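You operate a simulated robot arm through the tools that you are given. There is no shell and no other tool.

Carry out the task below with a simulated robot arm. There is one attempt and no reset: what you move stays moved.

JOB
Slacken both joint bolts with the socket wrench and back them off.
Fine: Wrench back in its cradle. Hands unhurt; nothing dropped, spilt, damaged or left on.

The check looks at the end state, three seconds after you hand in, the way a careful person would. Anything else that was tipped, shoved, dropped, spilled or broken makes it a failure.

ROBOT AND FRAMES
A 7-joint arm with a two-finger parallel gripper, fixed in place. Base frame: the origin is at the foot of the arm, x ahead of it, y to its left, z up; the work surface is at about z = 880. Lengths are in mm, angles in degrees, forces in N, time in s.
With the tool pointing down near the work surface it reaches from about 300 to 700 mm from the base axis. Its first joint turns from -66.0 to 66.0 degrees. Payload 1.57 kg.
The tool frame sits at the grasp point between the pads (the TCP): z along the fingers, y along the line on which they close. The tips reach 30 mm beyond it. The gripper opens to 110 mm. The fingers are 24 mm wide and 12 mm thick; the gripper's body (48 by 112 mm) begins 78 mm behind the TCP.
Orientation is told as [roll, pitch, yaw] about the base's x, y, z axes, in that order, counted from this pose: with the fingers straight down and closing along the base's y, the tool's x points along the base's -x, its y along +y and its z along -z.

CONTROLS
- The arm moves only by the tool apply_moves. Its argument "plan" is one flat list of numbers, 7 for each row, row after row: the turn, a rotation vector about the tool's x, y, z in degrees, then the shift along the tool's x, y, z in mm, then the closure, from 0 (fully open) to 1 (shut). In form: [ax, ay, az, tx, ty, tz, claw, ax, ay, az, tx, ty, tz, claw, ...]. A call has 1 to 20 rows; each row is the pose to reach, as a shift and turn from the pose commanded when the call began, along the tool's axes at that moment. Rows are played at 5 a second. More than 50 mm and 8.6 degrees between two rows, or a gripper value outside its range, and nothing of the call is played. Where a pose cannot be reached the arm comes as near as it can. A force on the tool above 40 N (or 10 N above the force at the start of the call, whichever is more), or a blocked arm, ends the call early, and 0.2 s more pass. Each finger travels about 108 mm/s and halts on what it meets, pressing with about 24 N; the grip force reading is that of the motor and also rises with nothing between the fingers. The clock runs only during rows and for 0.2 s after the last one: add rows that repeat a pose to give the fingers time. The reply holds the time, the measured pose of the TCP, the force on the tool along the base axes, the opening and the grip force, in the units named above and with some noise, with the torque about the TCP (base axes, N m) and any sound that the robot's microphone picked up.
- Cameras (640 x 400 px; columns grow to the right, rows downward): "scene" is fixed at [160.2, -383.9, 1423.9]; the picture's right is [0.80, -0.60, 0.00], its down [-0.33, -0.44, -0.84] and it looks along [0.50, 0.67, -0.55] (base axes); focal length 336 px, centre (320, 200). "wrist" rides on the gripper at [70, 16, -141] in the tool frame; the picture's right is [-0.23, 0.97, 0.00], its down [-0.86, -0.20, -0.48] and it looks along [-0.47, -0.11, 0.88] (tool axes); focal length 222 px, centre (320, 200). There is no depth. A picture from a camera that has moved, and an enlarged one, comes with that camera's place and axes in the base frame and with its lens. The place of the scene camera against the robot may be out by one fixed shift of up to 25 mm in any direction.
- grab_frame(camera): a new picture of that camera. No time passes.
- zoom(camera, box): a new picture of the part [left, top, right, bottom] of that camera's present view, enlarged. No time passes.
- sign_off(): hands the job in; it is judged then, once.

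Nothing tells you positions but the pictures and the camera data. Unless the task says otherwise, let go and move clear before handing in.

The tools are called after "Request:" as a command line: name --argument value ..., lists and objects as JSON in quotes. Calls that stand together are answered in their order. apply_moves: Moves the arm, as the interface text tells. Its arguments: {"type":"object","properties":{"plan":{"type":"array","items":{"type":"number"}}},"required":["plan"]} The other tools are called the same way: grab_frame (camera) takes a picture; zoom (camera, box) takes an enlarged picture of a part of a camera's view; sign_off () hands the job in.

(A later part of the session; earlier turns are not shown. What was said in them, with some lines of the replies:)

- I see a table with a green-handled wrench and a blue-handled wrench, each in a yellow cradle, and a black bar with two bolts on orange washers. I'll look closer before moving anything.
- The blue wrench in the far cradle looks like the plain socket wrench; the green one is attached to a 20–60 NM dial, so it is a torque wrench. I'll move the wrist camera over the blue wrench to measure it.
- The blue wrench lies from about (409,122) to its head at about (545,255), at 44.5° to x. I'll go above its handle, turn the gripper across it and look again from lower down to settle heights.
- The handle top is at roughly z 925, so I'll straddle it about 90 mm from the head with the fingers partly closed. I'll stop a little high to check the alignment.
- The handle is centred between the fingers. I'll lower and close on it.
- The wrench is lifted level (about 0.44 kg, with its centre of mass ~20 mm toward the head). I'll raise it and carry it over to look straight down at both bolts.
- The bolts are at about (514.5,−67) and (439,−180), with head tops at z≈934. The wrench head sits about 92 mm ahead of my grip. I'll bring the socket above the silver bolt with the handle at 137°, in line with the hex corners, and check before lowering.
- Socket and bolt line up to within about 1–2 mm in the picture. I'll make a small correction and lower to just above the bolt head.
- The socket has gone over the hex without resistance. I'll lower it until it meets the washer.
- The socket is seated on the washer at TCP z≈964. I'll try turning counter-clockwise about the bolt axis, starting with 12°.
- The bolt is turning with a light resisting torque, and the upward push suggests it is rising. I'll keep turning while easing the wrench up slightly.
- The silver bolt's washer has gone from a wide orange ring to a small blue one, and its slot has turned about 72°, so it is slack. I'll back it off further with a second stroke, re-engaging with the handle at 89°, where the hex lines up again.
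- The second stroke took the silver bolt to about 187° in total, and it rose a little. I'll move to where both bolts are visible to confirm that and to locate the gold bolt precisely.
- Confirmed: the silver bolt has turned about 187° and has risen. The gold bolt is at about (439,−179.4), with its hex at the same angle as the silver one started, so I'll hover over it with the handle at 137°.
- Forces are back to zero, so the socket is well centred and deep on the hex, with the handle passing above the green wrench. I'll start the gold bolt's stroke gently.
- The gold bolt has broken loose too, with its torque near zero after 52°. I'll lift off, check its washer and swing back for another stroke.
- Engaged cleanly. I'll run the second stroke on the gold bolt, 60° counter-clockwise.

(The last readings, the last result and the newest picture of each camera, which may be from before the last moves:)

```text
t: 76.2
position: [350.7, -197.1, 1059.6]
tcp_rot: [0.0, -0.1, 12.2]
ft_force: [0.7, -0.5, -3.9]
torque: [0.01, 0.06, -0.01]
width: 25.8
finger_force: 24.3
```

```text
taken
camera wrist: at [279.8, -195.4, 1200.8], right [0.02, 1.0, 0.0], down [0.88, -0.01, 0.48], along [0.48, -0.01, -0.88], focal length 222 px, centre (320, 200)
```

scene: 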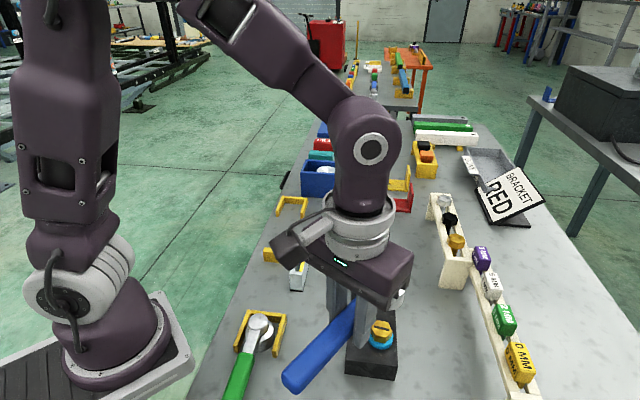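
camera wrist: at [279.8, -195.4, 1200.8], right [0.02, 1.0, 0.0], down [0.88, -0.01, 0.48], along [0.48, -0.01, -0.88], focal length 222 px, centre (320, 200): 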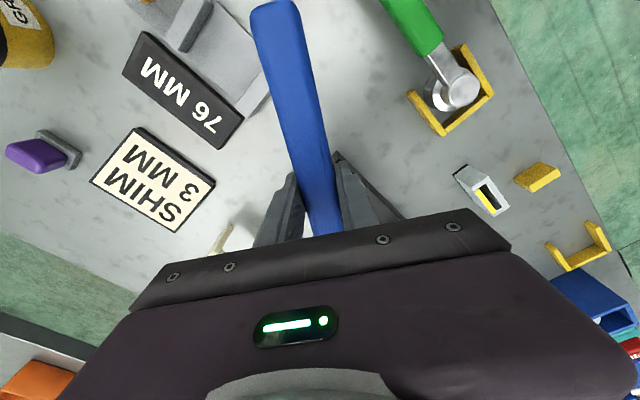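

Both washers are now the small blue kind, with the bolts turned about 187° and 175° and standing higher. Next I'll carry the wrench back above its cradle.

Request:
apply_moves --plan '[0, 0, -2.4, -15.2, 25.2, 0, 1, 0, 0, -4.7, -30.4, 50.3, 0, 1, 0, 0, -7.1, -45.7, 75.5, 0, 1, 0, 0, -9.5, -60.9, 100.6, 0, 1, 0, 0, -11.8, -76.1, 125.8, 0, 1, 0, 0, -14.2, -91.3, 150.9, 0, 1, 0, 0, -16.6, -106.6, 176.1, 0, 1, 0, 0, -18.9, -121.8, 201.2, 0, 1, 0, 0, -21.3, -137, 226.4, 0, 1, 0, 0, -23.6, -152.2, 251.5, 0, 1, 0, 0, -26, -167.4, 276.7, 0, 1, 0, 0, -28.4, -182.7, 301.8, 0, 1, 0, 0, -30.7, -197.9, 327, 0, 1, 0, 0, -33.1, -213.1, 352.1, 0, 1, 0, 0, -33.1, -213.1, 352.1, 0, 1, 0, 0, -33.1, -213.1, 352.1, 0, 1]'

Request:
apply_moves --plan '[0, 0, 0, 0, 0, 0, 1]'

Request:
grab_frame --camera "scene"

Request:
zoom --camera "scene" --box '[335, 240, 415, 390]'

Request:
zoom --camera "scene" --box '[230, 140, 330, 270]'

Request:
grab_frame --camera "wrist"

```text
t: 79.6
position: [485.2, 190.4, 1058.8]
tcp_rot: [-0.1, 0.0, 45.3]
ft_force: [-0.1, 0.1, -5.0]
torque: [-0.03, 0.06, -0.04]
width: 25.8
finger_force: 24.3
```

```text
t: 80.0
position: [484.3, 189.8, 1059.2]
tcp_rot: [0.0, -0.1, 45.3]
ft_force: [-0.1, 0.5, -3.9]
torque: [-0.04, 0.06, 0.0]
width: 25.9
finger_force: 23.8
```

```text
taken
```

scene: 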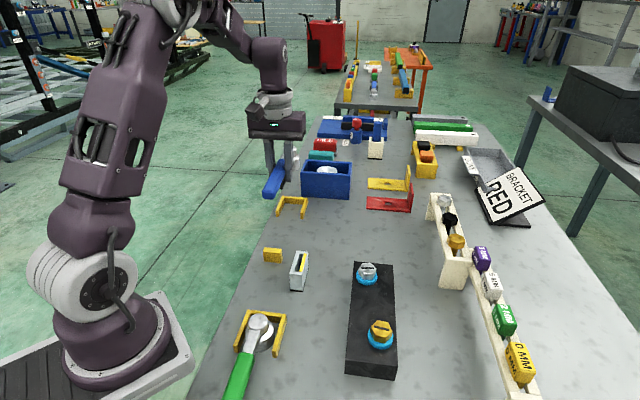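

```text
2.67 times, centred on (375, 315) of scene
camera zoom: at [160.3, -383.9, 1423.9], right [0.8, -0.6, 0.0], down [-0.33, -0.44, -0.84], along [0.5, 0.67, -0.55], focal length 895 px, centre (173, -107)
```

zoom: 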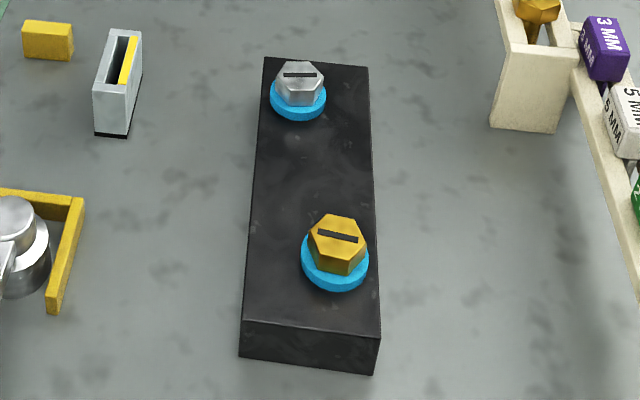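

```text
3.08 times, centred on (280, 205) of scene
camera zoom: at [160.3, -383.9, 1423.9], right [0.8, -0.6, 0.0], down [-0.33, -0.44, -0.84], along [0.5, 0.67, -0.55], focal length 1033 px, centre (443, 185)
```

zoom: 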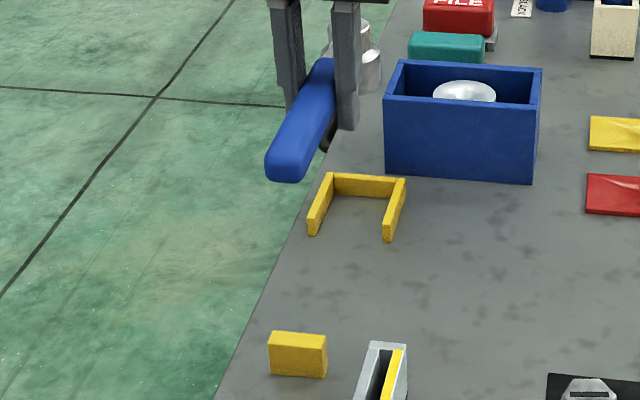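

```text
taken
camera wrist: at [424.8, 153.5, 1200.6], right [-0.53, 0.85, 0.0], down [0.74, 0.47, 0.48], along [0.41, 0.25, -0.88], focal length 222 px, centre (320, 200)
```

wrist: 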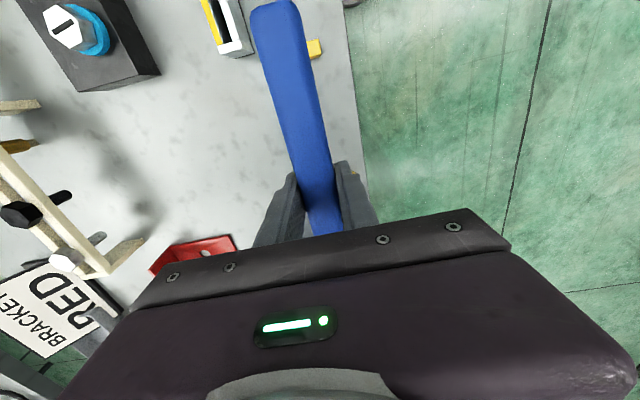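

Both bolts are clearly slack and raised. I'll lower the wrench to just above the cradle, with a small correction, and compare with the pickup view.

Request:
apply_moves --plan '[0, 0, 0, -1.1, 1.1, 25, 1, 0, 0, 0, -1.1, 1.1, 50, 1, 0, 0, 0, -1.1, 1.1, 75, 1, 0, 0, 0, -1.1, 1.1, 95, 1, 0, 0, 0, -1.1, 1.1, 108, 1, 0, 0, 0, -1.1, 1.1, 115.5, 1, 0, 0, 0, -1.1, 1.1, 115.5, 1]'

Request:
apply_moves --plan '[0, 0, 0, 0, 0, 0, 1]'

Request:
zoom --camera "scene" --box '[230, 140, 330, 270]'

Request:
zoom --camera "scene" --box '[255, 180, 320, 240]'

Request:
grab_frame --camera "wrist"

```text
t: 81.6
position: [484.7, 192.2, 943.7]
tcp_rot: [0.0, 0.0, 45.3]
ft_force: [0.1, 0.1, -3.6]
torque: [-0.03, 0.04, 0.01]
width: 25.9
finger_force: 23.5
```

```text
t: 82.0
position: [484.9, 193.1, 944.7]
tcp_rot: [-0.1, 0.1, 45.2]
ft_force: [0.1, 0.3, -4.6]
torque: [-0.02, 0.06, -0.01]
width: 25.8
finger_force: 24.1
```

```text
3.08 times, centred on (280, 205) of scene
camera zoom: at [160.3, -383.9, 1423.9], right [0.8, -0.6, 0.0], down [-0.33, -0.44, -0.84], along [0.5, 0.67, -0.55], focal length 1033 px, centre (443, 185)
```

zoom: 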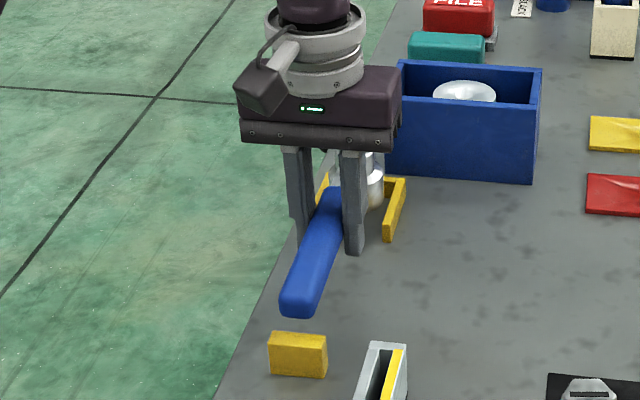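

```text
6.67 times, centred on (288, 210) of scene
camera zoom: at [160.3, -383.9, 1423.9], right [0.8, -0.6, 0.0], down [-0.33, -0.44, -0.84], along [0.5, 0.67, -0.55], focal length 2238 px, centre (537, 133)
```

zoom: 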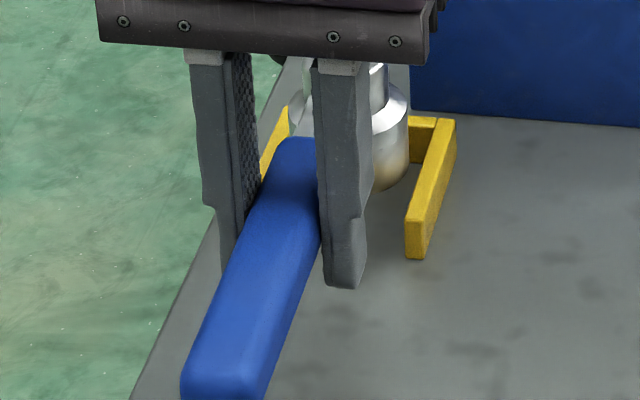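

```text
taken
camera wrist: at [425.1, 156.0, 1085.4], right [-0.53, 0.85, 0.0], down [0.74, 0.47, 0.48], along [0.4, 0.25, -0.88], focal length 222 px, centre (320, 200)
```

wrist: 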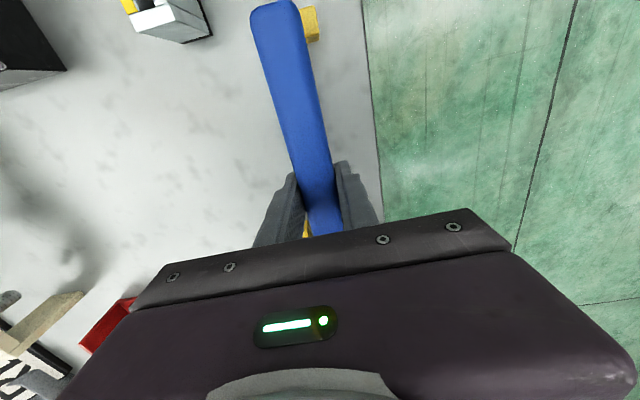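

This matches the pickup view to within a couple of millimetres. I'll lower it into the cradle.

Request:
apply_moves --plan '[0, 0, 0, 0, 0, 4, 1, 0, 0, 0, 0, 0, 8, 1, 0, 0, 0, 0, 0, 12, 1, 0, 0, 0, 0, 0, 15, 1, 0, 0, 0, 0, 0, 17.5, 1, 0, 0, 0, 0, 0, 17.5, 1]'

Request:
apply_moves --plan '[0, 0, 0, 0, 0, 1, 1, 0, 0, 0, 0, 0, 2, 1, 0, 0, 0, 0, 0, 2, 1]'

Request:
zoom --camera "scene" --box '[230, 140, 330, 270]'

```text
t: 83.4
position: [484.7, 193.4, 926.4]
tcp_rot: [0.0, -0.1, 45.3]
ft_force: [-0.3, -0.7, -4.1]
torque: [-0.02, 0.03, 0.03]
width: 26.1
finger_force: 24.8
```

```text
t: 84.2
position: [485.2, 193.1, 923.5]
tcp_rot: [0.0, 0.0, 45.3]
ft_force: [-0.9, 0.0, 4.3]
torque: [-0.61, 0.65, -0.06]
width: 26.0
finger_force: 23.6
```

```text
3.08 times, centred on (280, 205) of scene
camera zoom: at [160.2, -383.9, 1423.9], right [0.8, -0.6, 0.0], down [-0.33, -0.44, -0.84], along [0.5, 0.67, -0.55], focal length 1033 px, centre (443, 185)
```

zoom: 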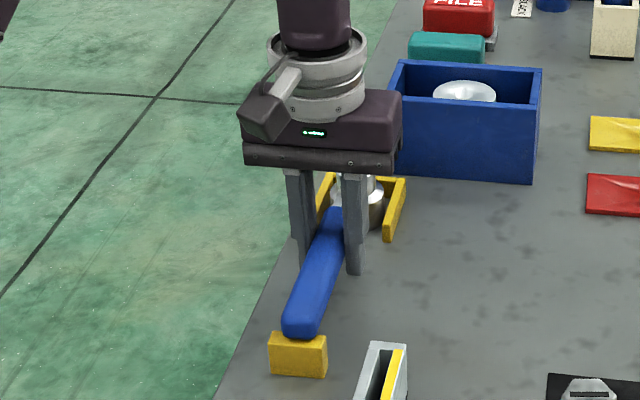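

The handle's end is on the rear rest. I'll settle slightly lower, then open the fingers in place.

Request:
apply_moves --plan '[0, 0, 0, 0, 0, 0.8, 1, 0, 0, 0, 0, 0, 0.8, 1, 0, 0, 0, 0, 0, 0.8, 0.7, 0, 0, 0, 0, 0, 0.8, 0.6, 0, 0, 0, 0, 0, 0.8, 0.4, 0, 0, 0, 0, 0, 0.8, 0.4]'

Request:
zoom --camera "scene" --box '[230, 140, 330, 270]'

Request:
grab_frame --camera "wrist"

```text
t: 85.6
position: [485.4, 193.4, 924.5]
tcp_rot: [-0.1, 0.0, 45.4]
ft_force: [0.5, 0.3, 0.2]
torque: [-0.01, 0.0, -0.02]
width: 65.8
finger_force: 0.0
```

```text
3.08 times, centred on (280, 205) of scene
camera zoom: at [160.2, -383.9, 1423.9], right [0.8, -0.6, 0.0], down [-0.33, -0.44, -0.84], along [0.5, 0.67, -0.55], focal length 1033 px, centre (443, 185)
```

zoom: 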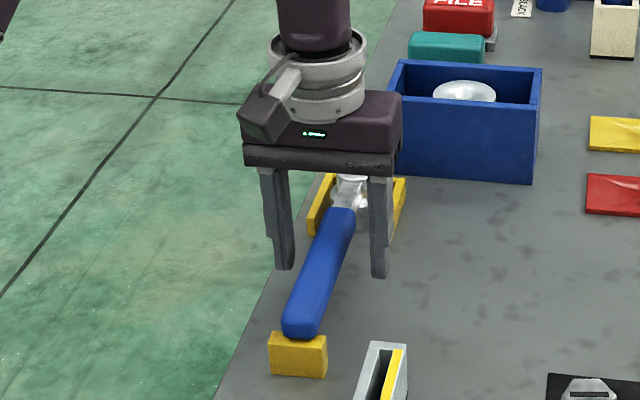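

```text
taken
camera wrist: at [425.0, 155.8, 1065.1], right [-0.53, 0.85, 0.0], down [0.74, 0.47, 0.48], along [0.41, 0.25, -0.88], focal length 222 px, centre (320, 200)
```

wrist: 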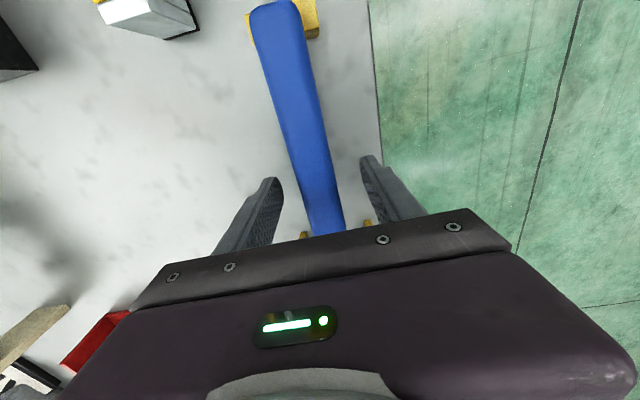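

The wrench is resting in its cradle. I'll raise straight up, move clear and inspect everything.

Request:
apply_moves --plan '[0, 0, 0, 0, 0, -25, 0.4, 0, 0, 0, 0, 0, -60, 0.4, 0, 0, 0, 0, 0, -105, 0.3, 0, 0, 0, 0, 0, -150, 0.2, 0, 0, 0, 25, -10, -180, 0, 0, 0, 0, 60, -20, -200, 0, 0, 0, 0, 60, -20, -200, 0]'

Request:
grab_frame --camera "scene"

Request:
zoom --camera "scene" --box '[255, 180, 320, 270]'

Request:
zoom --camera "wrist" --box '[220, 20, 420, 220]'

Request:
zoom --camera "scene" --box '[200, 240, 420, 400]'

```text
t: 87.2
position: [457.0, 136.7, 1123.9]
tcp_rot: [0.0, 0.0, 45.3]
ft_force: [0.0, 0.8, 0.1]
torque: [-0.01, 0.0, -0.01]
width: 110.1
finger_force: 0.0
```

```text
taken
```

scene: 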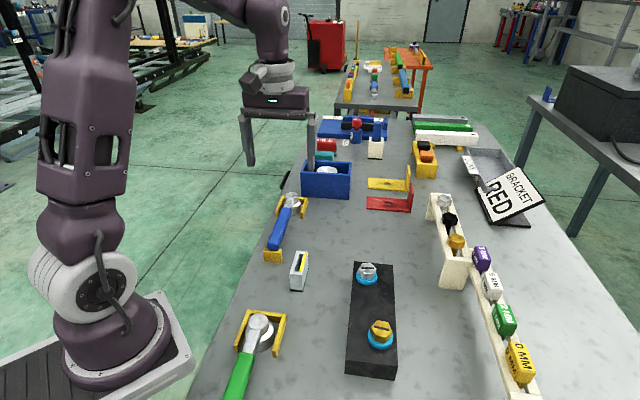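

```text
4.44 times, centred on (288, 225) of scene
camera zoom: at [160.2, -384.0, 1423.9], right [0.8, -0.6, 0.0], down [-0.33, -0.44, -0.84], along [0.5, 0.67, -0.55], focal length 1492 px, centre (464, 89)
```

zoom: 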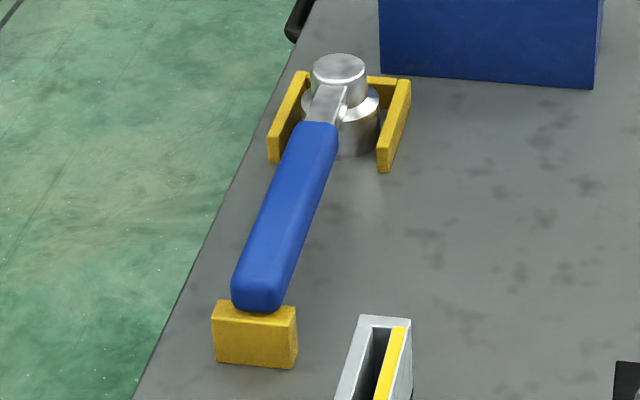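

```text
2.00 times, centred on (320, 120) of wrist
camera zoom: at [397.0, 99.6, 1265.0], right [-0.53, 0.85, 0.0], down [0.74, 0.47, 0.48], along [0.4, 0.25, -0.88], focal length 444 px, centre (320, 360)
```

zoom: 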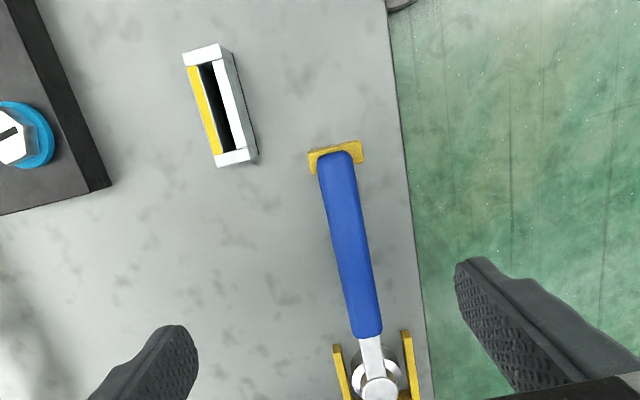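

```text
2.50 times, centred on (310, 320) of scene
camera zoom: at [160.2, -384.0, 1423.9], right [0.8, -0.6, 0.0], down [-0.33, -0.44, -0.84], along [0.5, 0.67, -0.55], focal length 839 px, centre (345, -100)
```

zoom: 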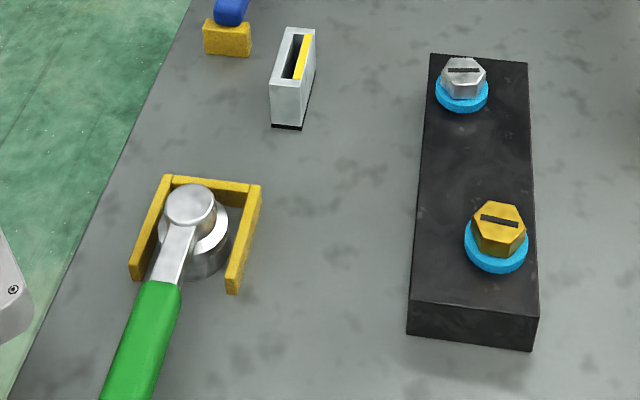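

Both bolts show small blue washers and stand higher. The blue wrench sits in its cradle on both rests, and the green wrench, the slotted block and everything else look untouched. The gripper is open and clear, so I'm handing in.

Request:
sign_off

```text
The job is handed in.
```

Both joint bolts are slackened and backed off, and I've handed the job in; I haven't seen a verdict.

- **Bolts:** I turned the silver bolt about 187° and the gold bolt about 175° counter-clockwise. Both now stand a few millimetres higher. Their washers changed from wide orange to small blue, which I took as the sign that they are slack. The job gave no figure for how far to back them off, so I stopped at about half a turn each.
- **Wrench:** I used the blue socket wrench and put it back in its cradle, within a few millimetres of where it started. The green wrench is attached to a torque dial, so I left it alone.
- **Everything else:** In the last pictures nothing else looks moved or dropped. The gripper is open and clear of the work.
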